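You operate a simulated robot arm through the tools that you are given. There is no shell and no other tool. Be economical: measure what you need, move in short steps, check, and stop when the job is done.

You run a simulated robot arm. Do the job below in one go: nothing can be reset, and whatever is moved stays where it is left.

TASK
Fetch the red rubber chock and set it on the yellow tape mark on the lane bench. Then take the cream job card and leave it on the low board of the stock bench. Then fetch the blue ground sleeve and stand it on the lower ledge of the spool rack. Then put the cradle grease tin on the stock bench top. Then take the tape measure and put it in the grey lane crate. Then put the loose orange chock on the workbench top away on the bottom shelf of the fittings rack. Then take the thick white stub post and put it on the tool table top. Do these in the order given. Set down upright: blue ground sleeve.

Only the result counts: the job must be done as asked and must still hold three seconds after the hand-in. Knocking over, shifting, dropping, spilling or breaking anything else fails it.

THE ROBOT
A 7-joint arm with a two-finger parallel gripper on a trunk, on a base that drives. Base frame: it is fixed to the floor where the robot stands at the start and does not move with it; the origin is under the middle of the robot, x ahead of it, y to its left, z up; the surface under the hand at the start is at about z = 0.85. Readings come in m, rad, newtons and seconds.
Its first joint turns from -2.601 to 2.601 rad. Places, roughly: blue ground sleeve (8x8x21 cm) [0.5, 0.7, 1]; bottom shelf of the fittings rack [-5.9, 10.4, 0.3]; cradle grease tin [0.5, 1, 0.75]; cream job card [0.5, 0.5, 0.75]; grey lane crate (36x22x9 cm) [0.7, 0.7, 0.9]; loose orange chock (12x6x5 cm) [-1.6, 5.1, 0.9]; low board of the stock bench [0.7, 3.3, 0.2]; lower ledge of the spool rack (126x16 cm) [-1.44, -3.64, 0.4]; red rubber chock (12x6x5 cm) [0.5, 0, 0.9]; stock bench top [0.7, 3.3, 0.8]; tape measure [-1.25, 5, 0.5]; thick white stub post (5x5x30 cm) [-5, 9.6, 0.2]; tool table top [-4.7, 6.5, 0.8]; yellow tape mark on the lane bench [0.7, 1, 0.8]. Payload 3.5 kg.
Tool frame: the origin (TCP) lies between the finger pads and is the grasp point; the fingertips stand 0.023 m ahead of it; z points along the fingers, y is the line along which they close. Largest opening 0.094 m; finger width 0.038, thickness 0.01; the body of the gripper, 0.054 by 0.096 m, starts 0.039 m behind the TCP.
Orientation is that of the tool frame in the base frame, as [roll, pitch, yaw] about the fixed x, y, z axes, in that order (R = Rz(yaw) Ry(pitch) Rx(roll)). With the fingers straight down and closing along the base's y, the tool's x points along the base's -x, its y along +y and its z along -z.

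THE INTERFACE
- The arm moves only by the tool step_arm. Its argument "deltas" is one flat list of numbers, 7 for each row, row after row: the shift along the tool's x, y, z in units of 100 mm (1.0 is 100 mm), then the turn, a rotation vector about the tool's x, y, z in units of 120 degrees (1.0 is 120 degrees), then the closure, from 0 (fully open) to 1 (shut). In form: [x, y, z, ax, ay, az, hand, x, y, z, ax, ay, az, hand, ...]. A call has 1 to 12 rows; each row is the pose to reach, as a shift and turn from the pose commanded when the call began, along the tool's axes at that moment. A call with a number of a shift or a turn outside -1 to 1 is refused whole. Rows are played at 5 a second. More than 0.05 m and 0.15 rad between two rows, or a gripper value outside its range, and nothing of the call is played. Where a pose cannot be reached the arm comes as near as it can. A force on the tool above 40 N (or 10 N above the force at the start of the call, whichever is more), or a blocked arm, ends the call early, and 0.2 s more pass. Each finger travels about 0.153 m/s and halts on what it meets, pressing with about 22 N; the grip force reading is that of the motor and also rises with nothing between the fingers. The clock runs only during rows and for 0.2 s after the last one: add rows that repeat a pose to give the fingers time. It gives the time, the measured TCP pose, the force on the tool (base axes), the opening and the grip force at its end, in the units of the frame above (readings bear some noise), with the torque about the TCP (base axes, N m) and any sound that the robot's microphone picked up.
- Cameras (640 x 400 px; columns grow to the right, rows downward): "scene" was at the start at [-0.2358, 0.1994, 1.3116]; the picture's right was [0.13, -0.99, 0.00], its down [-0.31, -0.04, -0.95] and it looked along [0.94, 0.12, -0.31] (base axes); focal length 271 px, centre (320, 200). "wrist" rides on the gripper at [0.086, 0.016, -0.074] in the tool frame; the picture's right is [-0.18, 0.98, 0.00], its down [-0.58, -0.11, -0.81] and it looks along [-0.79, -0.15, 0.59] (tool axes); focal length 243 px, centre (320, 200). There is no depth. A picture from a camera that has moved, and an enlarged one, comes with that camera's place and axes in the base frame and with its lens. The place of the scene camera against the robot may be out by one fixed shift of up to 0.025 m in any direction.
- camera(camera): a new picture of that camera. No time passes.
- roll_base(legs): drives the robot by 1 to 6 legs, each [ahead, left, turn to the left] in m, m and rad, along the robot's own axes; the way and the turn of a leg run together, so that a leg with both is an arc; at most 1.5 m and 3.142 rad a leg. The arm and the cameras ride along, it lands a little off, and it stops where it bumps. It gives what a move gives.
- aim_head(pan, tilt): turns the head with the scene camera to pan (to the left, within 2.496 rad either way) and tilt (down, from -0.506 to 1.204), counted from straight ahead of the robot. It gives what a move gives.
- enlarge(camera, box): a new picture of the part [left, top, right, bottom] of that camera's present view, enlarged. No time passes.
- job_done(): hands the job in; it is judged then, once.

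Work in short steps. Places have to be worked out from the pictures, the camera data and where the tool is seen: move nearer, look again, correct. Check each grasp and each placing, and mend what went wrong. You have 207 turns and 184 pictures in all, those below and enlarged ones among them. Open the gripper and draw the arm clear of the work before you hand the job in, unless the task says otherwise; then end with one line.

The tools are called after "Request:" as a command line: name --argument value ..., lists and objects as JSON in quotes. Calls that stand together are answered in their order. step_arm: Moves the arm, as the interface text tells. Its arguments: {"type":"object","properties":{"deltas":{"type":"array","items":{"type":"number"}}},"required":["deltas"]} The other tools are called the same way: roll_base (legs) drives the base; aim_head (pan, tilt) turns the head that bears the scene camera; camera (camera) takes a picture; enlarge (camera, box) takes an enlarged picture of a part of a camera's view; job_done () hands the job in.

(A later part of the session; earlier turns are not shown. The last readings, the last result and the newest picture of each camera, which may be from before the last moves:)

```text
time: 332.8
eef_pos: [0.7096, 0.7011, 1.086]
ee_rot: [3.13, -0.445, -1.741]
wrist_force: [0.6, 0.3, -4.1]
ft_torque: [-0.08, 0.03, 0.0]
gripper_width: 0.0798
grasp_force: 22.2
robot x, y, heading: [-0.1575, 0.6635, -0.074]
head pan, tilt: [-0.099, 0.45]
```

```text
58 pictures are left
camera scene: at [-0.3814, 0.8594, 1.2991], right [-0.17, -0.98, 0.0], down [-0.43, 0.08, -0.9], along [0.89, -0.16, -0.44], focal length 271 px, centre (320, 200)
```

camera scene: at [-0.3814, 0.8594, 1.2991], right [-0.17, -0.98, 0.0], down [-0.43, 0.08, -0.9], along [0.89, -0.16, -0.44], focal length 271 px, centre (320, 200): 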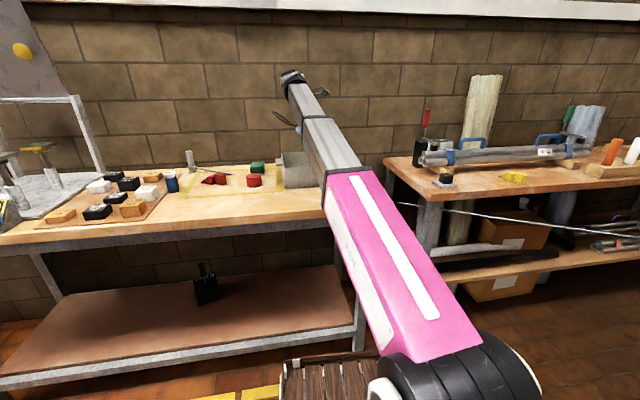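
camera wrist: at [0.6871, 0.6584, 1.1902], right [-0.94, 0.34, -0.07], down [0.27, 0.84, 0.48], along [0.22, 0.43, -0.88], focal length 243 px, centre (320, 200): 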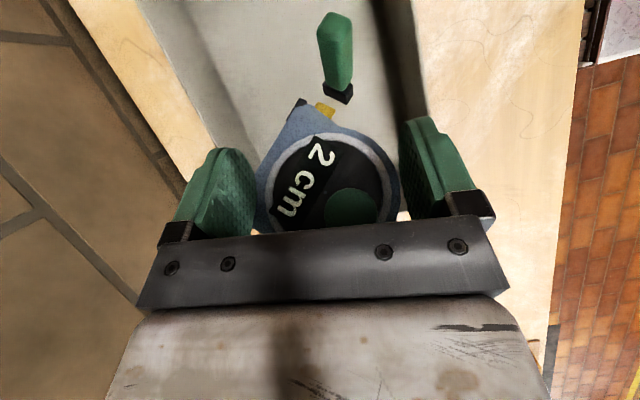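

The tape hangs within the crate walls. I lower it in steps.

Request:
step_arm --deltas '[-0.13, 0, 0.27, 0, 0, 0, 1, -0.26, 0, 0.54, 0, 0, 0, 1, -0.39, 0, 0.81, 0, 0, 0, 1]'

Request:
step_arm --deltas '[-0.04, 0, 0.09, 0, 0, 0, 1, -0.08, 0, 0.18, 0, 0, 0, 1, -0.13, 0, 0.27, 0, 0, 0, 1, -0.17, 0, 0.36, 0, 0, 0, 1, -0.21, 0, 0.45, 0, 0, 0, 1, -0.25, 0, 0.54, 0, 0, 0, 1]'

Request:
camera --camera "wrist"

Request:
enlarge --camera "scene" --box '[240, 60, 380, 200]'

```text
time: 333.6
eef_pos: [0.7081, 0.7022, 0.9973]
ee_rot: [3.128, -0.444, -1.743]
wrist_force: [-0.5, -0.5, -4.6]
ft_torque: [-0.08, 0.05, -0.03]
gripper_width: 0.0796
grasp_force: 22.0
robot x, y, heading: [-0.1584, 0.6608, -0.071]
head pan, tilt: [-0.099, 0.45]
```

```text
time: 334.9
eef_pos: [0.707, 0.7027, 0.9377]
ee_rot: [3.127, -0.444, -1.741]
wrist_force: [-6.8, 4.4, 11.3]
ft_torque: [-0.27, 0.68, -0.29]
gripper_width: 0.0798
grasp_force: 21.9
robot x, y, heading: [-0.1584, 0.6645, -0.073]
head pan, tilt: [-0.099, 0.45]
```

```text
57 pictures are left
camera wrist: at [0.6836, 0.6589, 1.0428], right [-0.94, 0.34, -0.07], down [0.27, 0.84, 0.48], along [0.22, 0.43, -0.88], focal length 243 px, centre (320, 200)
```

wrist: 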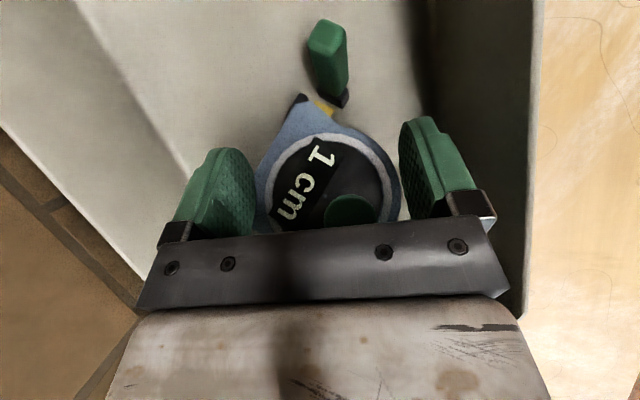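

```text
2.86 times, centred on (310, 130) of scene
camera zoom: at [-0.382, 0.8595, 1.299], right [-0.17, -0.98, 0.0], down [-0.43, 0.08, -0.9], along [0.89, -0.16, -0.43], focal length 775 px, centre (349, 400)
```

zoom: 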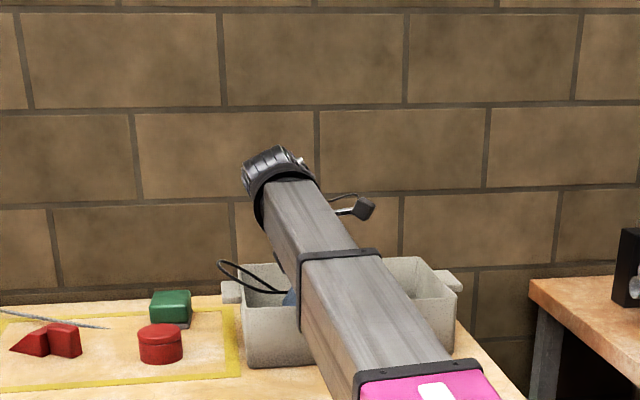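

The hook touches the crate floor. I release and rise.

Request:
step_arm --deltas '[0, 0, 0, 0, 0, 0, 0.1, 0, 0, 0, 0, 0, 0, 0, 0, 0, 0, 0, 0, 0, 0, 0, 0, 0, 0, 0, 0, 0, 0.15, 0, -0.3, 0, 0, 0, 0, 0.28, 0, -0.6, 0, 0, 0, 0, 0.42, 0, -0.9, 0, 0, 0, 0]'

Request:
camera --camera "wrist"

Request:
enlarge --camera "scene" --box '[200, 60, 380, 210]'

```text
time: 336.6
eef_pos: [0.709, 0.7031, 1.0369]
ee_rot: [3.128, -0.445, -1.743]
wrist_force: [0.0, 0.3, -0.9]
ft_torque: [-0.03, -0.02, -0.02]
gripper_width: 0.0938
grasp_force: 0.0
robot x, y, heading: [-0.1566, 0.6648, -0.073]
head pan, tilt: [-0.099, 0.45]
```

```text
55 pictures are left
camera wrist: at [0.6859, 0.6594, 1.1425], right [-0.94, 0.34, -0.07], down [0.27, 0.84, 0.48], along [0.22, 0.43, -0.88], focal length 243 px, centre (320, 200)
```

wrist: 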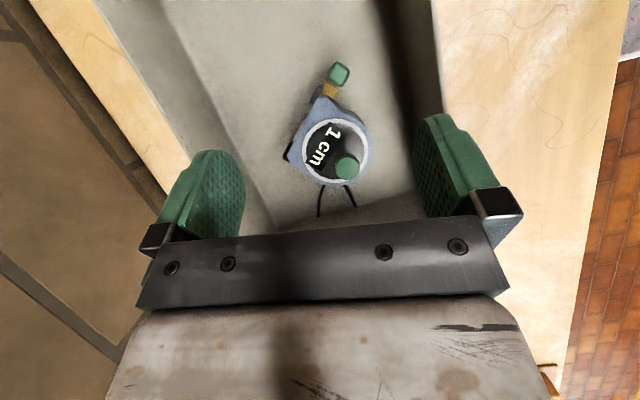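

```text
2.67 times, centred on (290, 135) of scene
camera zoom: at [-0.3815, 0.8594, 1.2991], right [-0.17, -0.98, 0.0], down [-0.43, 0.08, -0.9], along [0.89, -0.16, -0.44], focal length 723 px, centre (400, 373)
```

zoom: 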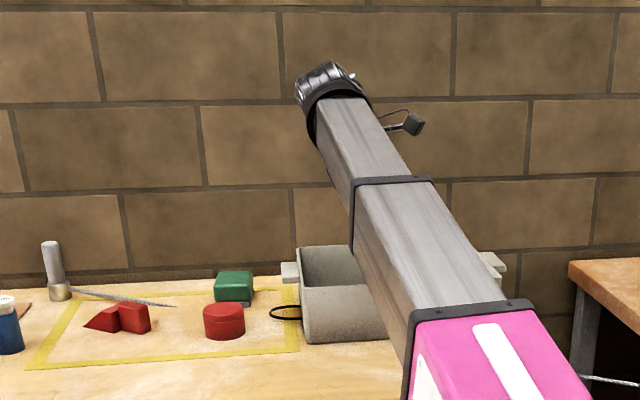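

Tape measure is in the crate. I untilt the hand, raise, back away, turn the arm north and drive up the lane.

Request:
step_arm --deltas '[0.1, 0, -0.2, 0, -0.07, 0, 0, 0.2, 0, -0.4, 0, -0.14, 0, 0, 0.28, 0, -0.6, 0, -0.2125, 0, 0]'

Request:
roll_base --legs '[[-0.16, 0, 0], [0, 0, 1.6], [1.3, 0, 0], [1.3, 0, 0]]'

```text
refused: row 3 steps farther than a row can; nothing moved
```

```text
time: 354.3
eef_pos: [-0.2825, 4.172, 1.0376]
ee_rot: [3.128, -0.444, -0.152]
wrist_force: [0.2, 0.5, -0.8]
ft_torque: [0.0, -0.01, 0.02]
gripper_width: 0.0939
grasp_force: 0.1
robot x, y, heading: [-0.2292, 3.3051, 1.512]
head pan, tilt: [-0.099, 0.45]
```

Untilt properly now and continue north past the workbench.

Request:
step_arm --deltas '[0.08, 0, -0.15, 0, -0.055, 0, 0, 0.15, 0, -0.3, 0, -0.11, 0, 0, 0.22, 0, -0.45, 0, -0.165, 0, 0, 0.28, 0, -0.6, 0, -0.2125, 0, 0]'

Request:
roll_base --legs '[[1.4, 0, 0], [1.3, 0.3, 0]]'

Request:
aim_head --pan 1.5 --tilt 0.35

Request:
camera --camera "scene"

Request:
aim_head --pan 2.3 --tilt 0.35

Request:
camera --camera "scene"

```text
time: 355.3
eef_pos: [-0.2826, 4.1718, 1.1054]
ee_rot: [3.13, 0.002, -0.158]
wrist_force: [-0.2, -1.1, 0.5]
ft_torque: [-0.04, -0.01, 0.0]
gripper_width: 0.0939
grasp_force: 0.0
robot x, y, heading: [-0.226, 3.3054, 1.514]
head pan, tilt: [-0.099, 0.45]
```

```text
time: 368.5
eef_pos: [-0.3551, 6.8738, 1.1049]
ee_rot: [3.13, 0.0, -0.176]
wrist_force: [-0.1, 0.2, -0.2]
ft_torque: [-0.01, 0.0, -0.02]
gripper_width: 0.0939
grasp_force: 0.0
robot x, y, heading: [-0.3133, 6.0069, 1.495]
head pan, tilt: [-0.099, 0.45]
```

```text
time: 370.2
eef_pos: [-0.3561, 6.8746, 1.1065]
ee_rot: [3.129, -0.002, -0.176]
wrist_force: [1.2, 0.4, 0.1]
ft_torque: [0.01, -0.04, 0.01]
gripper_width: 0.094
grasp_force: 0.0
robot x, y, heading: [-0.3149, 6.0063, 1.494]
head pan, tilt: [1.499, 0.351]
```

```text
53 pictures are left
camera scene: at [-0.6195, 5.7024, 1.3083], right [0.15, 0.99, 0.0], down [0.34, -0.05, -0.94], along [-0.93, 0.14, -0.34], focal length 271 px, centre (320, 200)
```

scene: 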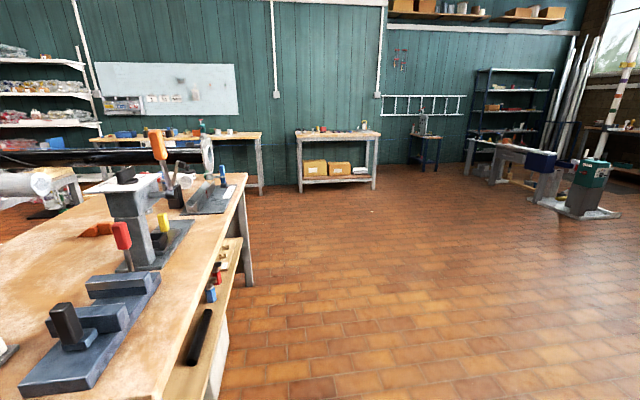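

```text
time: 371.3
eef_pos: [-0.3555, 6.8734, 1.1052]
ee_rot: [3.129, 0.0, -0.175]
wrist_force: [0.1, 0.1, 0.1]
ft_torque: [0.01, -0.01, 0.03]
gripper_width: 0.0939
grasp_force: 0.0
robot x, y, heading: [-0.3101, 6.0064, 1.497]
head pan, tilt: [2.3, 0.351]
```

```text
52 pictures are left
camera scene: at [-0.6012, 5.6321, 1.3083], right [-0.61, 0.79, 0.0], down [0.27, 0.21, -0.94], along [-0.75, -0.57, -0.34], focal length 271 px, centre (320, 200)
```

scene: 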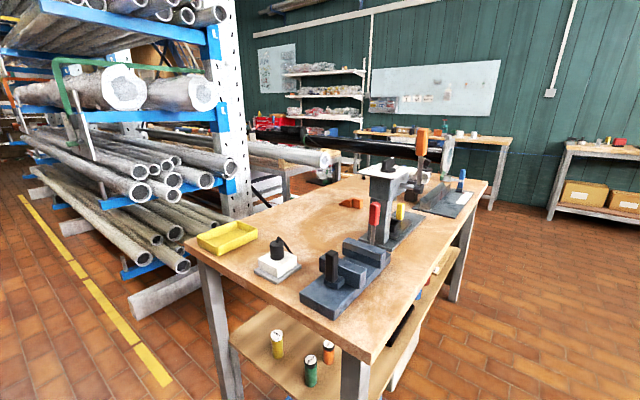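

The orange chock is near (-1.52,5.10) on the workbench top, best reached from the north side. I drive north-west and turn to face the bench.

Request:
roll_base --legs '[[0.4, 0.63, 0], [0.4, 0.63, 0], [0, 0, 1.55], [0, 0, 1.55]]'

Request:
aim_head --pan 0.0 --tilt 0.4

Request:
camera --camera "scene"

```text
time: 386.4
eef_pos: [-1.5085, 6.0044, 1.1053]
ee_rot: [3.13, 0.0, 2.921]
wrist_force: [0.3, 0.3, -0.1]
ft_torque: [0.0, 0.01, 0.02]
gripper_width: 0.0943
grasp_force: 0.0
robot x, y, heading: [-1.5082, 6.8684, -1.692]
head pan, tilt: [2.3, 0.351]
```

```text
time: 388.5
eef_pos: [-1.5077, 6.0036, 1.1046]
ee_rot: [3.13, -0.001, 2.922]
wrist_force: [0.5, -0.9, 0.3]
ft_torque: [-0.02, 0.01, 0.0]
gripper_width: 0.094
grasp_force: 0.0
robot x, y, heading: [-1.5108, 6.871, -1.692]
head pan, tilt: [0.0, 0.4]
```

```text
51 pictures are left
camera scene: at [-1.292, 7.0831, 1.3038], right [-0.99, 0.12, 0.0], down [0.05, 0.39, -0.92], along [-0.11, -0.91, -0.39], focal length 271 px, centre (320, 200)
```

scene: 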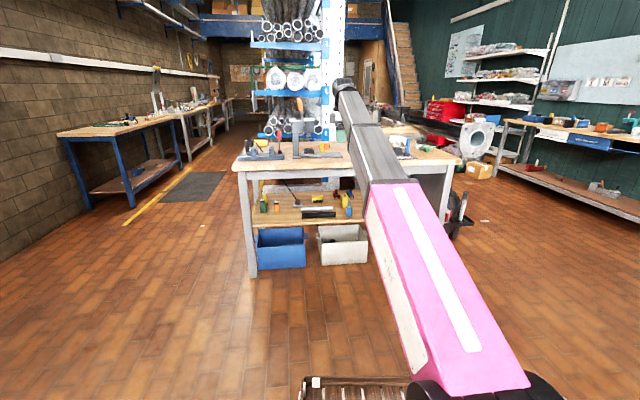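

The arm hides the chock; I swing it aside briefly for a clear zoomed view, then swing back.

Request:
roll_base --legs '[[0, 0, 0.35]]'

Request:
aim_head --pan -0.35 --tilt 0.3

Request:
enlarge --camera "scene" --box '[240, 110, 440, 240]'

Request:
roll_base --legs '[[0, 0, -0.35]]'

```text
time: 390.0
eef_pos: [-1.2173, 6.0561, 1.1048]
ee_rot: [3.129, 0.0, -3.018]
wrist_force: [-1.0, 0.5, 0.4]
ft_torque: [-0.01, 0.0, 0.01]
gripper_width: 0.0943
grasp_force: 0.0
robot x, y, heading: [-1.5094, 6.8758, -1.345]
head pan, tilt: [0.0, 0.4]
```

```text
time: 390.8
eef_pos: [-1.2161, 6.0553, 1.1045]
ee_rot: [3.13, 0.001, -3.019]
wrist_force: [-1.1, -0.2, 0.0]
ft_torque: [-0.02, 0.02, -0.01]
gripper_width: 0.0939
grasp_force: 0.1
robot x, y, heading: [-1.5104, 6.8715, -1.347]
head pan, tilt: [-0.351, 0.3]
```

```text
3.08 times, centred on (340, 175) of scene
camera zoom: at [-1.4089, 7.1413, 1.313], right [-0.99, 0.12, 0.0], down [0.04, 0.29, -0.96], along [-0.12, -0.95, -0.3], focal length 835 px, centre (258, 277)
```

zoom: 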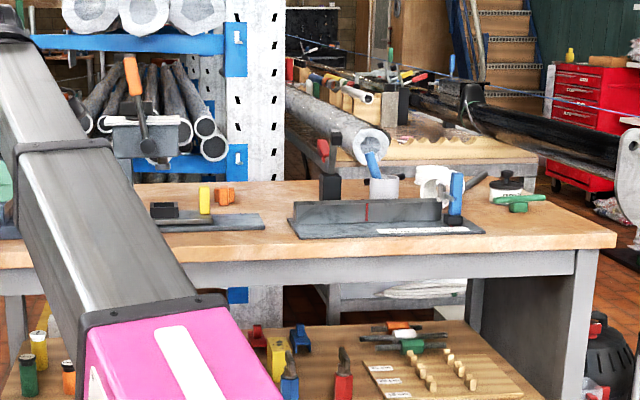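

```text
time: 392.3
eef_pos: [-1.5179, 6.0049, 1.1054]
ee_rot: [3.13, -0.001, 2.911]
wrist_force: [0.4, 0.6, -0.2]
ft_torque: [-0.01, 0.0, 0.0]
gripper_width: 0.094
grasp_force: 0.0
robot x, y, heading: [-1.5103, 6.876, -1.7]
head pan, tilt: [-0.351, 0.3]
```

Bench top is ≈0.85 and the chock's grip block is near (-1.6,5.07), axis ~1.2 rad with tip to the south, a yellow peg close by at (-1.53,5.13). I turn the hand so its camera faces away and the fingers can straddle the block.

Request:
step_arm --deltas '[0, 0, 0, 0, 0, -0.068, 0.4, 0, 0, 0, 0, 0, -0.136, 0.4, 0, 0, 0, 0, 0, -0.204, 0.4, 0, 0, 0, 0, 0, -0.272, 0.4, 0, 0, 0, 0, 0, -0.34, 0.4, 0, 0, 0, 0, 0, -0.408, 0.4, 0, 0, 0, 0, 0, -0.476, 0.4, 0, 0, 0, 0, 0, -0.544, 0.4, 0, 0, 0, 0, 0, -0.612, 0.4, 0, 0, 0, 0, 0, -0.68, 0.4]'

Request:
roll_base --legs '[[0.72, 0.005, 0]]'

Request:
camera --camera "wrist"

```text
time: 394.5
eef_pos: [-1.5186, 6.0058, 1.1056]
ee_rot: [3.138, 0.012, -1.946]
wrist_force: [-0.2, 0.1, 1.0]
ft_torque: [-0.01, -0.01, 0.01]
gripper_width: 0.0566
grasp_force: 0.1
robot x, y, heading: [-1.5085, 6.871, -1.701]
head pan, tilt: [-0.351, 0.3]
```

```text
time: 398.6
eef_pos: [-1.6063, 5.2709, 1.106]
ee_rot: [3.139, 0.011, -1.946]
wrist_force: [0.5, 0.1, 0.5]
ft_torque: [0.03, 0.03, 0.02]
gripper_width: 0.0564
grasp_force: 0.1
robot x, y, heading: [-1.5962, 6.1389, -1.699]
head pan, tilt: [-0.351, 0.3]
```

```text
49 pictures are left
camera wrist: at [-1.6532, 5.1951, 1.1795], right [-0.85, 0.53, 0.0], down [0.31, 0.49, 0.81], along [0.43, 0.69, -0.58], focal length 243 px, centre (320, 200)
```

wrist: 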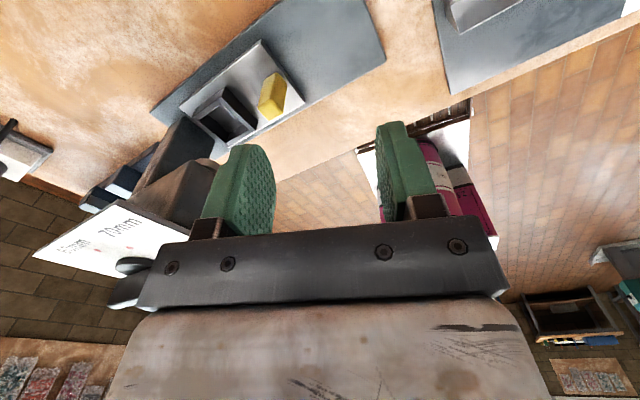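

The hand is north of the chock. I move 15 cm further south (base and arm) and lower slightly to see the chock.

Request:
roll_base --legs '[[0.07, 0.01, 0]]'

Request:
step_arm --deltas '[0.25, -0.1, 0.2, 0, 0, 0, 0.4, 0.5, -0.2, 0.4, 0, 0, 0, 0.4, 0.8, -0.31, 0.6, 0, 0, 0, 0.4]'

Request:
camera --camera "wrist"

```text
time: 399.6
eef_pos: [-1.6089, 5.2018, 1.105]
ee_rot: [3.138, 0.012, -1.948]
wrist_force: [0.8, 0.1, 0.0]
ft_torque: [0.02, 0.0, -0.01]
gripper_width: 0.0564
grasp_force: 0.0
robot x, y, heading: [-1.601, 6.0682, -1.701]
head pan, tilt: [-0.351, 0.3]
```

```text
time: 400.4
eef_pos: [-1.6058, 5.1167, 1.0456]
ee_rot: [3.14, 0.011, -1.949]
wrist_force: [-0.7, -0.3, 0.1]
ft_torque: [0.01, -0.01, 0.02]
gripper_width: 0.0561
grasp_force: 0.1
robot x, y, heading: [-1.5987, 6.0716, -1.698]
head pan, tilt: [-0.351, 0.3]
```

```text
48 pictures are left
camera wrist: at [-1.6538, 5.042, 1.1188], right [-0.85, 0.53, 0.0], down [0.31, 0.49, 0.81], along [0.43, 0.69, -0.58], focal length 243 px, centre (320, 200)
```

wrist: 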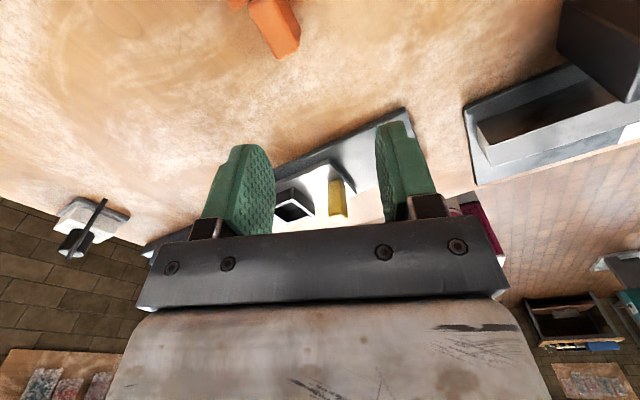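

I nudge 5 cm further south and lower 5 cm to see the whole chock.

Request:
roll_base --legs '[[0.05, 0.015, 0]]'

Request:
step_arm --deltas '[0, 0, 0.25, 0, 0, -0.06, 0.4, 0, 0, 0.5, 0, 0, -0.12, 0.4]'

Request:
camera --camera "wrist"

```text
time: 401.3
eef_pos: [-1.5984, 5.0666, 1.0443]
ee_rot: [3.141, 0.011, -1.948]
wrist_force: [0.2, 0.6, 0.6]
ft_torque: [-0.02, 0.0, -0.05]
gripper_width: 0.0561
grasp_force: 0.1
robot x, y, heading: [-1.5899, 6.0161, -1.701]
head pan, tilt: [-0.351, 0.3]
```

```text
time: 401.9
eef_pos: [-1.5904, 5.0657, 0.9938]
ee_rot: [-3.139, 0.011, -1.707]
wrist_force: [-0.4, -0.2, -0.2]
ft_torque: [0.01, 0.0, 0.01]
gripper_width: 0.0565
grasp_force: 0.0
out of reach, approached as far as the arm can: row 2
robot x, y, heading: [-1.5883, 6.0154, -1.703]
head pan, tilt: [-0.351, 0.3]
```

```text
47 pictures are left
camera wrist: at [-1.6192, 4.9813, 1.0677], right [-0.95, 0.32, 0.0], down [0.18, 0.55, 0.81], along [0.26, 0.77, -0.58], focal length 243 px, centre (320, 200)
```

wrist: 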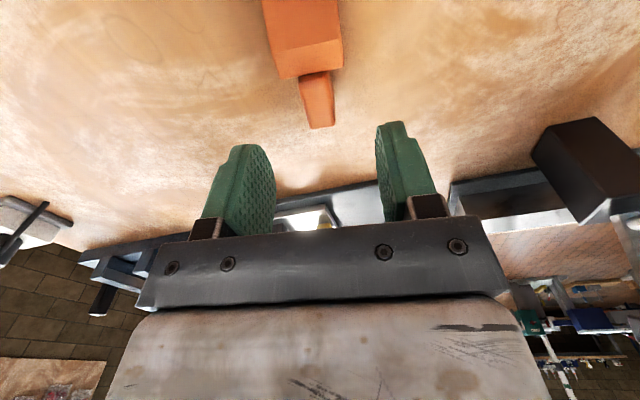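

Block centre (-1.579,5.088), aligned with the hand. I correct and lower 7 cm, opening a bit wider.

Request:
step_arm --deltas '[-0.1, -0.04, 0, 0, 0, 0, 0.2, -0.22, -0.08, 0.25, 0, 0, 0, 0.2, -0.22, -0.08, 0.7, 0, 0, 0, 0.2]'

Request:
camera --camera "wrist"

```text
time: 402.7
eef_pos: [-1.5789, 5.0905, 0.9229]
ee_rot: [-3.142, 0.012, -1.702]
wrist_force: [0.1, -0.4, -0.2]
ft_torque: [0.0, -0.02, 0.0]
gripper_width: 0.0754
grasp_force: 0.1
robot x, y, heading: [-1.589, 6.0124, -1.697]
head pan, tilt: [-0.351, 0.3]
```

```text
46 pictures are left
camera wrist: at [-1.607, 5.0043, 0.9969], right [-0.95, 0.31, 0.0], down [0.18, 0.55, 0.81], along [0.25, 0.77, -0.58], focal length 243 px, centre (320, 200)
```

wrist: 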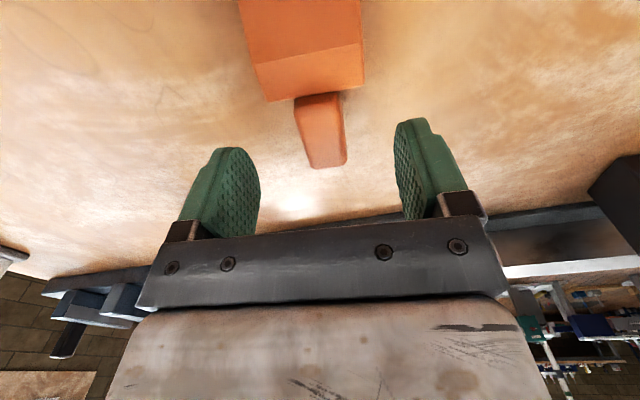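

Centred. Lower 4 cm, close, and lift.

Request:
step_arm --deltas '[0, 0, 0.2, 0, 0, 0, 0.2, 0, 0, 0.4, 0, 0, 0, 0.2, 0, 0, 0.4, 0, 0, 0, 0.6, 0, 0, 0.4, 0, 0, 0, 1, 0, 0, 0.4, 0, 0, 0, 1, 0, 0, 0.4, 0, 0, 0, 1]'

Request:
step_arm --deltas '[0, 0, -0.3, 0, 0, 0, 1, 0, 0, -0.6, 0, 0, 0, 1, 0, 0, -1.0, 0, 0, 0, 1]'

Request:
step_arm --deltas '[0, 0, -0.3, 0, 0, 0, 1, 0, 0, -0.7, 0, 0, 0, 1]'

Request:
camera --camera "wrist"

```text
time: 404.1
eef_pos: [-1.5806, 5.0872, 0.8841]
ee_rot: [-3.139, 0.012, -1.7]
wrist_force: [0.4, 0.3, 0.1]
ft_torque: [0.05, -0.02, 0.0]
gripper_width: 0.0236
grasp_force: 21.8
robot x, y, heading: [-1.5862, 6.0148, -1.699]
head pan, tilt: [-0.351, 0.3]
```

```text
time: 404.9
eef_pos: [-1.5839, 5.0873, 0.985]
ee_rot: [-3.14, 0.013, -1.7]
wrist_force: [-0.1, 0.3, -0.7]
ft_torque: [0.01, 0.02, -0.01]
gripper_width: 0.0236
grasp_force: 22.3
robot x, y, heading: [-1.5902, 6.0164, -1.701]
head pan, tilt: [-0.351, 0.3]
```

```text
time: 405.5
eef_pos: [-1.5804, 5.0864, 1.0539]
ee_rot: [-3.139, 0.012, -1.699]
wrist_force: [0.2, -0.2, -1.2]
ft_torque: [0.04, -0.01, -0.02]
gripper_width: 0.0237
grasp_force: 21.8
robot x, y, heading: [-1.5901, 6.0155, -1.7]
head pan, tilt: [-0.351, 0.3]
```

```text
45 pictures are left
camera wrist: at [-1.608, 5.0017, 1.1287], right [-0.95, 0.31, 0.0], down [0.18, 0.55, 0.81], along [0.25, 0.77, -0.58], focal length 243 px, centre (320, 200)
```

wrist: 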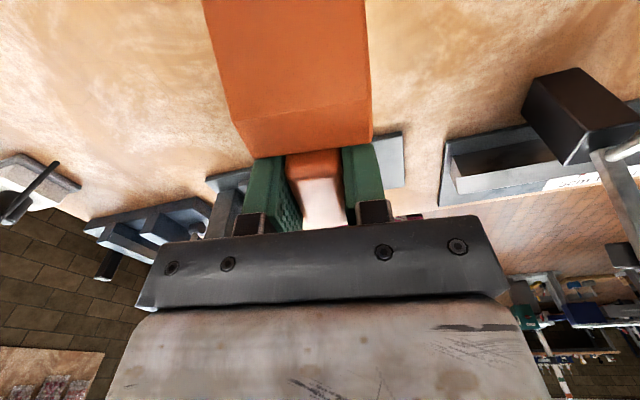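

Chock held. I back out north and look north-west toward the fittings rack.

Request:
roll_base --legs '[[-0.85, 0, 0]]'

Request:
aim_head --pan -2.1 --tilt 0.25

Request:
camera --camera "scene"

Request:
enlarge --camera "scene" --box '[220, 90, 460, 240]'

```text
time: 410.1
eef_pos: [-1.4757, 5.9459, 1.0535]
ee_rot: [-3.141, 0.014, -1.713]
wrist_force: [-0.1, -0.5, -1.5]
ft_torque: [0.02, -0.01, 0.0]
gripper_width: 0.0236
grasp_force: 21.9
robot x, y, heading: [-1.4746, 6.8747, -1.715]
head pan, tilt: [-0.351, 0.3]
```

```text
time: 411.9
eef_pos: [-1.4764, 5.9454, 1.0544]
ee_rot: [-3.141, 0.013, -1.711]
wrist_force: [1.2, 1.1, -0.6]
ft_torque: [0.04, -0.01, 0.0]
gripper_width: 0.0238
grasp_force: 22.1
robot x, y, heading: [-1.471, 6.8724, -1.712]
head pan, tilt: [-2.1, 0.25]
```

```text
44 pictures are left
camera scene: at [-1.3103, 7.2296, 1.3178], right [0.62, 0.78, 0.0], down [0.19, -0.15, -0.97], along [-0.76, 0.6, -0.25], focal length 271 px, centre (320, 200)
```

scene: 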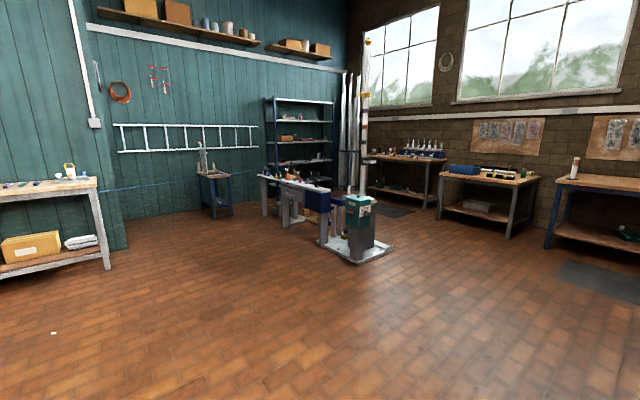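

```text
2.67 times, centred on (340, 165) of scene
camera zoom: at [-1.3103, 7.2296, 1.3178], right [0.62, 0.78, 0.0], down [0.19, -0.15, -0.97], along [-0.76, 0.6, -0.25], focal length 723 px, centre (267, 293)
```

zoom: 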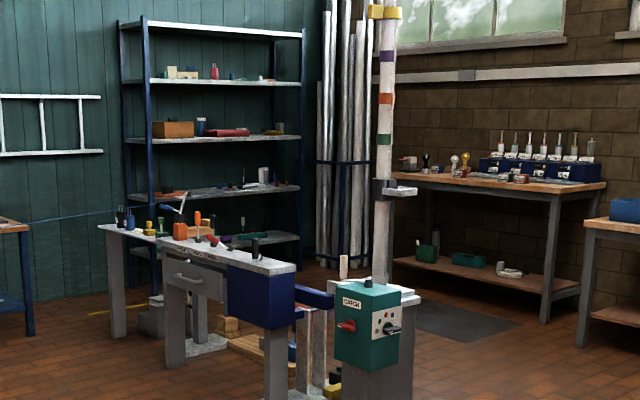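

The blue rack stands behind the saw station; I'll go around its north side. I drive north, turn the arm west, and go into the corridor, then look.

Request:
roll_base --legs '[[-1.026, -0.247, 0], [-1.026, -0.247, 0], [0, 0, -1.43], [0.2, -1.15, 0]]'

Request:
aim_head --pan 0.15 --tilt 0.3

Request:
camera --camera "scene"

```text
time: 431.4
eef_pos: [-2.7744, 10.0166, 1.0539]
ee_rot: [-3.139, 0.013, 3.122]
wrist_force: [0.3, -0.5, -2.0]
ft_torque: [-0.03, -0.02, -0.03]
gripper_width: 0.0238
grasp_force: 22.2
robot x, y, heading: [-1.8521, 10.1281, 3.125]
head pan, tilt: [-2.1, 0.25]
```

```text
time: 433.5
eef_pos: [-2.7746, 10.0175, 1.0546]
ee_rot: [-3.139, 0.013, 3.123]
wrist_force: [1.2, 0.5, -0.7]
ft_torque: [-0.02, -0.04, 0.0]
gripper_width: 0.0237
grasp_force: 22.0
robot x, y, heading: [-1.8557, 10.1329, 3.118]
head pan, tilt: [0.15, 0.3]
```

```text
42 pictures are left
camera scene: at [-1.6168, 9.918, 1.3131], right [-0.13, 0.99, 0.0], down [0.29, 0.04, -0.96], along [-0.95, -0.12, -0.3], focal length 271 px, centre (320, 200)
```

scene: 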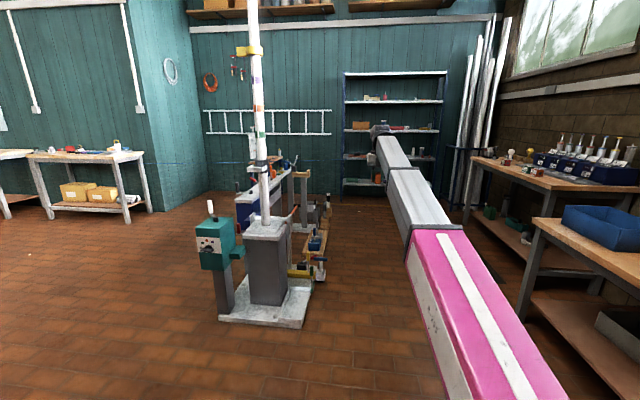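

Request:
enlarge --camera "scene" --box '[220, 110, 480, 310]'

```text
2.00 times, centred on (350, 210) of scene
camera zoom: at [-1.6168, 9.918, 1.3131], right [-0.13, 0.99, 0.0], down [0.29, 0.04, -0.96], along [-0.95, -0.12, -0.3], focal length 543 px, centre (260, 180)
```

zoom: 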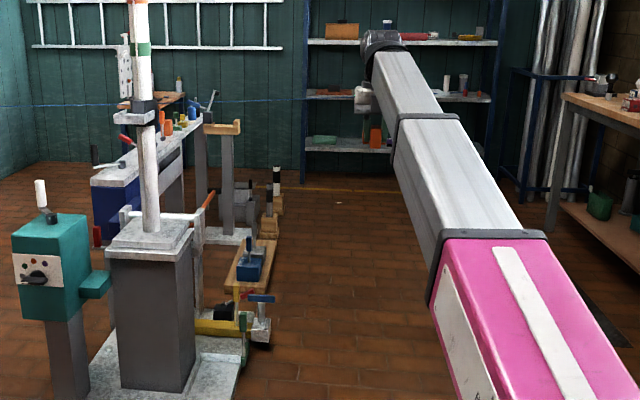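

The rack faces me with a clear corridor. I drive west along y≈10.35 and lower the arm in front of the rack.

Request:
roll_base --legs '[[0.5, -0.19, 0], [0.85, 0, 0], [0.85, 0, 0]]'

Request:
step_arm --deltas '[0, 0, 0.5, 0, 0, 0, 1, 0, 0, 1.0, 0, 0, 0, 1]'

Request:
step_arm --deltas '[0, 0, 0.5, 0, 0, 0, 1, 0, 0, 1.0, 0, 0, 0, 1]'

Request:
step_arm --deltas '[0, 0, 0.5, 0, 0, 0, 1, 0, 0, 1.0, 0, 0, 0, 1]'

Request:
step_arm --deltas '[0, 0, 0.5, 0, 0, 0, 1, 0, 0, 1.0, 0, 0, 0, 1]'

Request:
step_arm --deltas '[0, 0, 0.5, 0, 0, 0, 1, 0, 0, 1.0, 0, 0, 0, 1]'

Request:
camera --camera "scene"

```text
time: 444.8
eef_pos: [-4.9707, 10.2285, 1.0541]
ee_rot: [-3.141, 0.013, 3.122]
wrist_force: [-0.3, 0.2, -1.0]
ft_torque: [-0.01, -0.02, -0.01]
gripper_width: 0.0238
grasp_force: 21.2
robot x, y, heading: [-4.046, 10.3428, 3.117]
head pan, tilt: [0.15, 0.3]
```

```text
time: 445.4
eef_pos: [-4.9687, 10.2275, 0.9551]
ee_rot: [-3.141, 0.013, 3.119]
wrist_force: [0.0, 0.1, -0.8]
ft_torque: [0.02, -0.02, 0.0]
gripper_width: 0.0235
grasp_force: 22.5
robot x, y, heading: [-4.0486, 10.3413, 3.124]
head pan, tilt: [0.15, 0.3]
```

```text
time: 446.0
eef_pos: [-4.9698, 10.2285, 0.854]
ee_rot: [-3.139, 0.012, 3.119]
wrist_force: [0.3, -0.2, -1.0]
ft_torque: [-0.01, -0.04, 0.0]
gripper_width: 0.0237
grasp_force: 21.7
robot x, y, heading: [-4.046, 10.3397, 3.122]
head pan, tilt: [0.15, 0.3]
```

```text
time: 446.6
eef_pos: [-4.9664, 10.2287, 0.7536]
ee_rot: [-3.139, 0.01, 3.119]
wrist_force: [0.1, -0.3, -1.4]
ft_torque: [0.04, -0.06, -0.03]
gripper_width: 0.0237
grasp_force: 21.8
robot x, y, heading: [-4.0482, 10.3362, 3.121]
head pan, tilt: [0.15, 0.3]
```

```text
time: 447.2
eef_pos: [-4.9658, 10.2289, 0.6563]
ee_rot: [-3.139, 0.013, 3.12]
wrist_force: [0.0, 0.2, -1.3]
ft_torque: [-0.02, -0.02, -0.01]
gripper_width: 0.0237
grasp_force: 22.2
robot x, y, heading: [-4.0449, 10.3358, 3.126]
head pan, tilt: [0.15, 0.3]
```

```text
time: 447.8
eef_pos: [-4.9647, 10.2295, 0.5517]
ee_rot: [-3.141, 0.012, 3.121]
wrist_force: [0.8, 0.2, -2.3]
ft_torque: [0.0, -0.04, -0.04]
gripper_width: 0.0237
grasp_force: 22.0
robot x, y, heading: [-4.0482, 10.3401, 3.124]
head pan, tilt: [0.15, 0.3]
```

```text
40 pictures are left
camera scene: at [-3.8125, 10.1269, 1.3131], right [-0.13, 0.99, 0.0], down [0.29, 0.04, -0.96], along [-0.95, -0.12, -0.3], focal length 271 px, centre (320, 200)
```

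scene: 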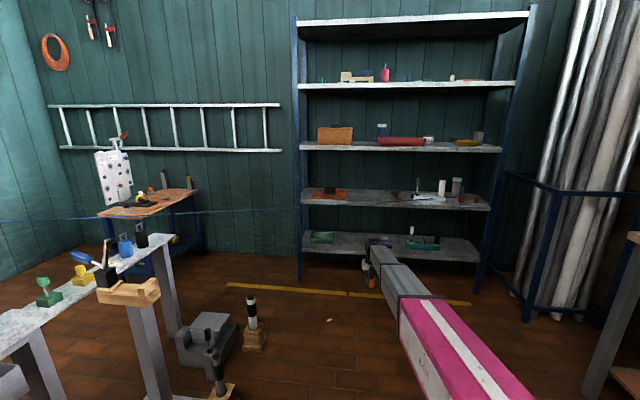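

Request:
enlarge --camera "scene" --box '[290, 170, 500, 300]'

Request:
enlarge --camera "scene" --box '[90, 220, 330, 400]'

```text
3.05 times, centred on (395, 235) of scene
camera zoom: at [-3.8125, 10.1269, 1.3131], right [-0.13, 0.99, 0.0], down [0.29, 0.04, -0.96], along [-0.95, -0.12, -0.3], focal length 827 px, centre (91, 93)
```

zoom: 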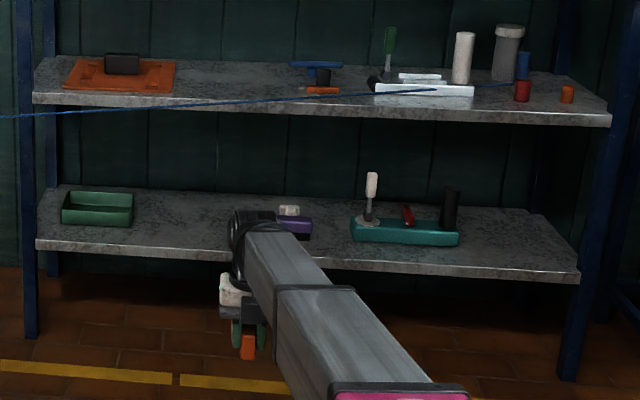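

```text
2.22 times, centred on (210, 310) of scene
camera zoom: at [-3.8125, 10.1269, 1.3131], right [-0.13, 0.99, 0.0], down [0.29, 0.04, -0.96], along [-0.95, -0.12, -0.3], focal length 603 px, centre (564, -44)
```

zoom: 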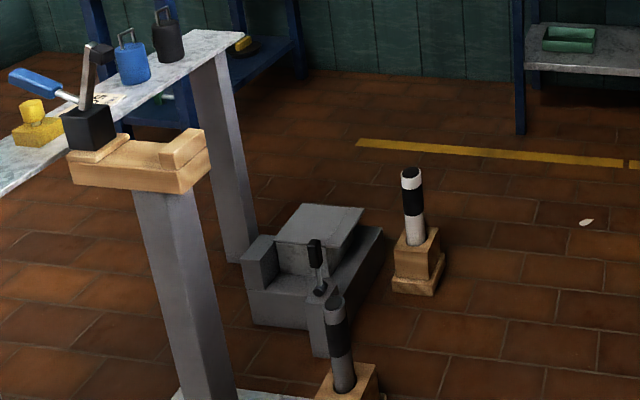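

Free spot on the bottom shelf at about (-5.83,10.13), between the green tray and the purple item. The stub post is the white/black-banded one at (-5.02,9.57). I lower to z 0.38 and drive in.

Request:
step_arm --deltas '[0, 0, 0.5, 0, 0, 0, 1, 0, 0, 1.0, 0, 0, 0, 1]'

Request:
step_arm --deltas '[0, 0, 0.35, 0, 0, 0, 1, 0, 0, 0.7, 0, 0, 0, 1]'

Request:
roll_base --legs '[[0.5, 0.1147, 0]]'

Request:
camera --camera "scene"

```text
time: 448.4
eef_pos: [-4.9632, 10.2301, 0.45]
ee_rot: [-3.139, 0.012, 3.119]
wrist_force: [0.4, -0.4, -1.4]
ft_torque: [0.0, -0.03, -0.01]
gripper_width: 0.0238
grasp_force: 21.7
robot x, y, heading: [-4.0509, 10.3404, 3.123]
head pan, tilt: [0.15, 0.3]
```

```text
time: 449.0
eef_pos: [-4.9609, 10.2272, 0.38]
ee_rot: [-3.141, 0.012, 3.12]
wrist_force: [0.0, 0.4, -0.2]
ft_torque: [0.03, -0.04, -0.03]
gripper_width: 0.0235
grasp_force: 21.7
robot x, y, heading: [-4.0492, 10.3393, 3.119]
head pan, tilt: [0.15, 0.3]
```

```text
time: 451.9
eef_pos: [-5.455, 10.1082, 0.3817]
ee_rot: [-3.14, 0.013, 3.132]
wrist_force: [-0.5, 0.4, -1.2]
ft_torque: [0.02, -0.03, -0.03]
gripper_width: 0.0235
grasp_force: 21.8
robot x, y, heading: [-4.5421, 10.2349, 3.13]
head pan, tilt: [0.15, 0.3]
```

```text
37 pictures are left
camera scene: at [-4.3054, 10.0213, 1.3131], right [-0.14, 0.99, 0.0], down [0.29, 0.04, -0.96], along [-0.95, -0.13, -0.3], focal length 271 px, centre (320, 200)
```

scene: 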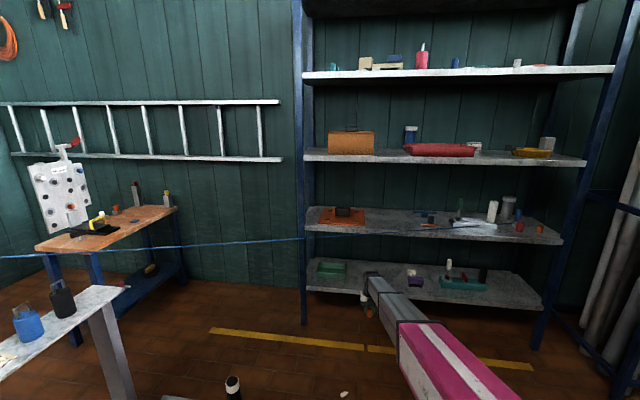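

Aligned with the free gap. I drive in the last 34 cm and ease down to contact.

Request:
roll_base --legs '[[0.345, -0.02, 0]]'

Request:
camera --camera "scene"

Request:
step_arm --deltas '[0, 0, 0.1, 0, 0, 0, 1, 0, 0, 0.2, 0, 0, 0, 1, 0, 0, 0.25, 0, 0, 0, 1, 0, 0, 0.29, 0, 0, 0, 1, 0, 0, 0.33, 0, 0, 0, 1, 0, 0, 0.37, 0, 0, 0, 1, 0, 0, 0.41, 0, 0, 0, 1, 0, 0, 0.45, 0, 0, 0, 1, 0, 0, 0.49, 0, 0, 0, 1, 0, 0, 0.53, 0, 0, 0, 1, 0, 0, 0.57, 0, 0, 0, 1, 0, 0, 0.61, 0, 0, 0, 1]'

Request:
camera --camera "wrist"

```text
time: 454.2
eef_pos: [-5.7989, 10.1362, 0.381]
ee_rot: [-3.14, 0.011, 3.127]
wrist_force: [-0.4, 0.9, -0.5]
ft_torque: [-0.02, 0.0, 0.01]
gripper_width: 0.0237
grasp_force: 22.1
robot x, y, heading: [-4.8857, 10.2522, 3.13]
head pan, tilt: [0.15, 0.3]
```

```text
36 pictures are left
camera scene: at [-4.6491, 10.0437, 1.3131], right [-0.14, 0.99, 0.0], down [0.29, 0.04, -0.96], along [-0.95, -0.13, -0.3], focal length 271 px, centre (320, 200)
```

scene: 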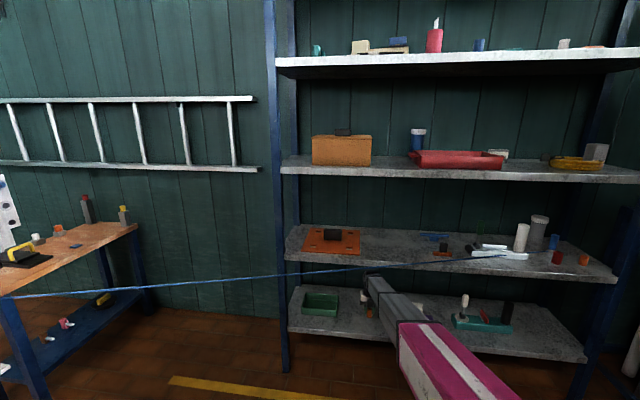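

```text
time: 456.4
eef_pos: [-5.799, 10.1357, 0.3332]
ee_rot: [-3.14, 0.01, 3.126]
wrist_force: [2.1, 1.5, 12.6]
ft_torque: [0.1, -0.18, 0.01]
gripper_width: 0.0235
grasp_force: 22.5
robot x, y, heading: [-4.8865, 10.2527, 3.135]
head pan, tilt: [0.15, 0.3]
stopped in row 10: the force on the tool passed its limit at 59 N (the readings are from after the stop); the commanded pose is now the measured one
```

```text
35 pictures are left
camera wrist: at [-5.8848, 10.1518, 0.4077], right [0.2, 0.98, 0.0], down [0.57, -0.12, 0.81], along [0.8, -0.16, -0.58], focal length 243 px, centre (320, 200)
```

wrist: 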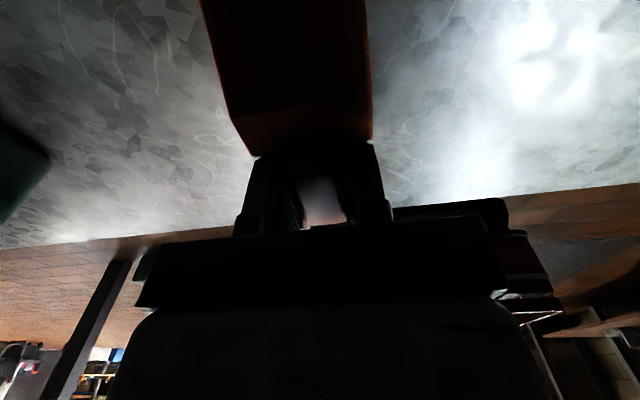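

Contact on the shelf. I open and back straight out at nearly the same height (a cable runs above).

Request:
step_arm --deltas '[0, 0, -0.01, 0, 0, 0, 0.9, 0, 0, -0.01, 0, 0, 0, 0.5, 0, 0, -0.01, 0, 0, 0, 0.35, 0, 0, -0.01, 0, 0, 0, 0.35, 0, 0, -0.2, 0, 0, 0, 0.35, 0, 0, -0.45, 0, 0, 0, 0.35]'

Request:
roll_base --legs '[[-0.4, 0, 0]]'

Request:
enlarge --camera "scene" --box '[280, 180, 480, 320]'

```text
time: 457.8
eef_pos: [-5.7995, 10.1365, 0.3777]
ee_rot: [-3.14, 0.01, 3.127]
wrist_force: [0.4, 0.0, -0.5]
ft_torque: [-0.02, -0.03, -0.02]
gripper_width: 0.061
grasp_force: 0.0
robot x, y, heading: [-4.8839, 10.2504, 3.127]
head pan, tilt: [0.15, 0.3]
```

```text
time: 460.4
eef_pos: [-5.3835, 10.1326, 0.3775]
ee_rot: [-3.14, 0.011, 3.126]
wrist_force: [-0.3, 0.6, 0.3]
ft_torque: [0.02, 0.01, -0.01]
gripper_width: 0.0611
grasp_force: 0.0
robot x, y, heading: [-4.468, 10.2454, 3.128]
head pan, tilt: [0.15, 0.3]
```

```text
2.86 times, centred on (380, 250) of scene
camera zoom: at [-4.2323, 10.0372, 1.3131], right [-0.13, 0.99, 0.0], down [0.29, 0.04, -0.96], along [-0.95, -0.13, -0.3], focal length 775 px, centre (149, 57)
```

zoom: 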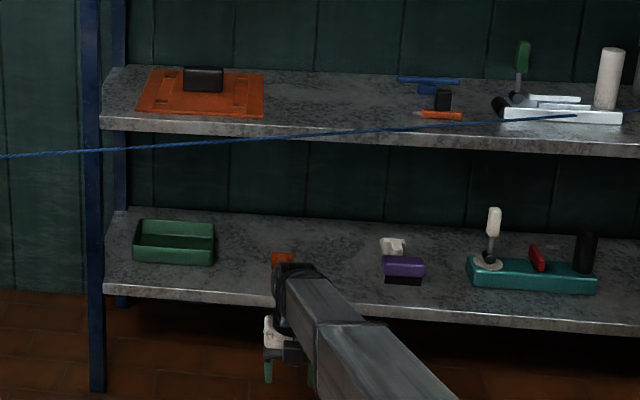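

The orange chock is on the shelf. Now the stub post at about (-5.02,9.58): I raise the hand, open, and swing the arm over it.

Request:
step_arm --deltas '[0, 0, -0.5, 0, 0, 0, 0, 0, 0, -1.0, 0, 0, 0, 0]'

Request:
step_arm --deltas '[0, 0, -0.4, 0, 0, 0, 0, 0, 0, -0.8, 0, 0, 0, 0]'

Request:
roll_base --legs '[[0, 0, 0.75]]'

Request:
camera --camera "wrist"

Request:
aim_head --pan 0.1 --tilt 0.6

Request:
camera --camera "scene"

```text
time: 461.0
eef_pos: [-5.3853, 10.1314, 0.4757]
ee_rot: [-3.14, 0.01, 3.124]
wrist_force: [-0.5, 0.2, 0.1]
ft_torque: [0.0, -0.01, -0.02]
gripper_width: 0.0941
grasp_force: 0.0
robot x, y, heading: [-4.4692, 10.2468, 3.127]
head pan, tilt: [0.15, 0.3]
```

```text
time: 461.6
eef_pos: [-5.3854, 10.1338, 0.5568]
ee_rot: [-3.139, 0.01, 3.123]
wrist_force: [-0.8, -0.2, -0.6]
ft_torque: [-0.03, 0.01, -0.02]
gripper_width: 0.0941
grasp_force: 0.0
robot x, y, heading: [-4.471, 10.2484, 3.125]
head pan, tilt: [0.15, 0.3]
```

```text
time: 463.9
eef_pos: [-5.0658, 9.5436, 0.5563]
ee_rot: [-3.141, 0.012, -2.415]
wrist_force: [-0.4, 0.4, 0.0]
ft_torque: [0.01, -0.01, 0.01]
gripper_width: 0.0939
grasp_force: 0.0
robot x, y, heading: [-4.4678, 10.2469, -2.415]
head pan, tilt: [0.15, 0.3]
```

```text
33 pictures are left
camera wrist: at [-5.1421, 9.4971, 0.6309], right [-0.51, 0.86, 0.0], down [0.5, 0.3, 0.81], along [0.7, 0.42, -0.58], focal length 243 px, centre (320, 200)
```

wrist: 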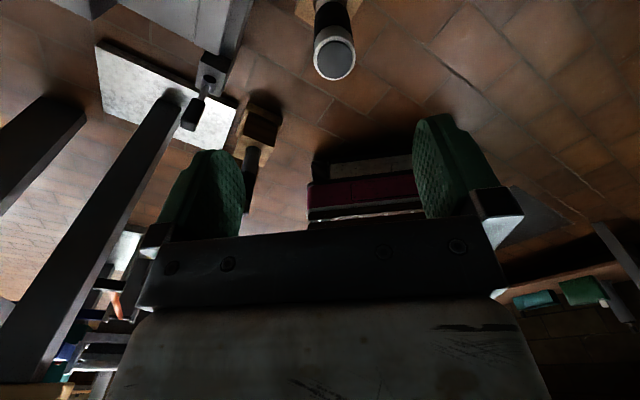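

```text
time: 464.7
eef_pos: [-5.0661, 9.5448, 0.5567]
ee_rot: [-3.139, 0.011, -2.414]
wrist_force: [0.2, -0.1, 0.5]
ft_torque: [-0.03, -0.01, -0.02]
gripper_width: 0.0939
grasp_force: 0.0
robot x, y, heading: [-4.4684, 10.2472, -2.413]
head pan, tilt: [0.099, 0.6]
```

```text
32 pictures are left
camera scene: at [-4.1539, 10.2573, 1.2856], right [-0.74, 0.68, 0.0], down [0.38, 0.42, -0.83], along [-0.56, -0.61, -0.56], focal length 271 px, centre (320, 200)
```

scene: 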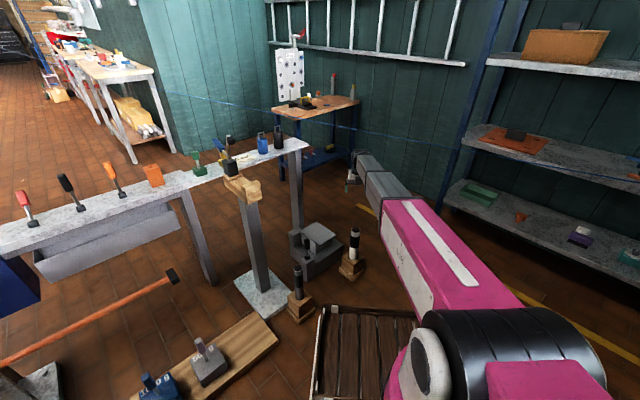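

Post top seen at about (-5.042,9.577). I correct and lower 10 cm, then look.

Request:
step_arm --deltas '[-0.2, 0.05, 0.3, 0, 0, 0, 0, -0.42, 0.09, 0.6, 0, 0, 0, 0, -0.42, 0.09, 1.0, 0, 0, 0, 0]'

Request:
camera --camera "wrist"

```text
time: 465.5
eef_pos: [-5.039, 9.5829, 0.4559]
ee_rot: [3.141, 0.009, -2.421]
wrist_force: [0.6, -0.6, -0.1]
ft_torque: [-0.01, 0.0, 0.01]
gripper_width: 0.0944
grasp_force: 0.0
robot x, y, heading: [-4.4702, 10.2495, -2.417]
head pan, tilt: [0.099, 0.6]
```

```text
31 pictures are left
camera wrist: at [-5.1149, 9.5362, 0.5301], right [-0.51, 0.86, 0.0], down [0.5, 0.3, 0.81], along [0.7, 0.42, -0.58], focal length 243 px, centre (320, 200)
```

wrist: 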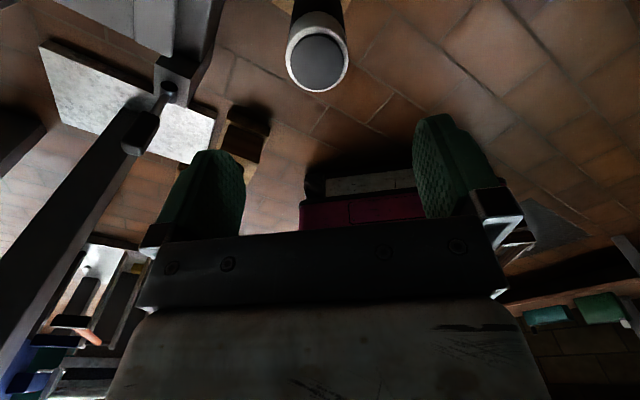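

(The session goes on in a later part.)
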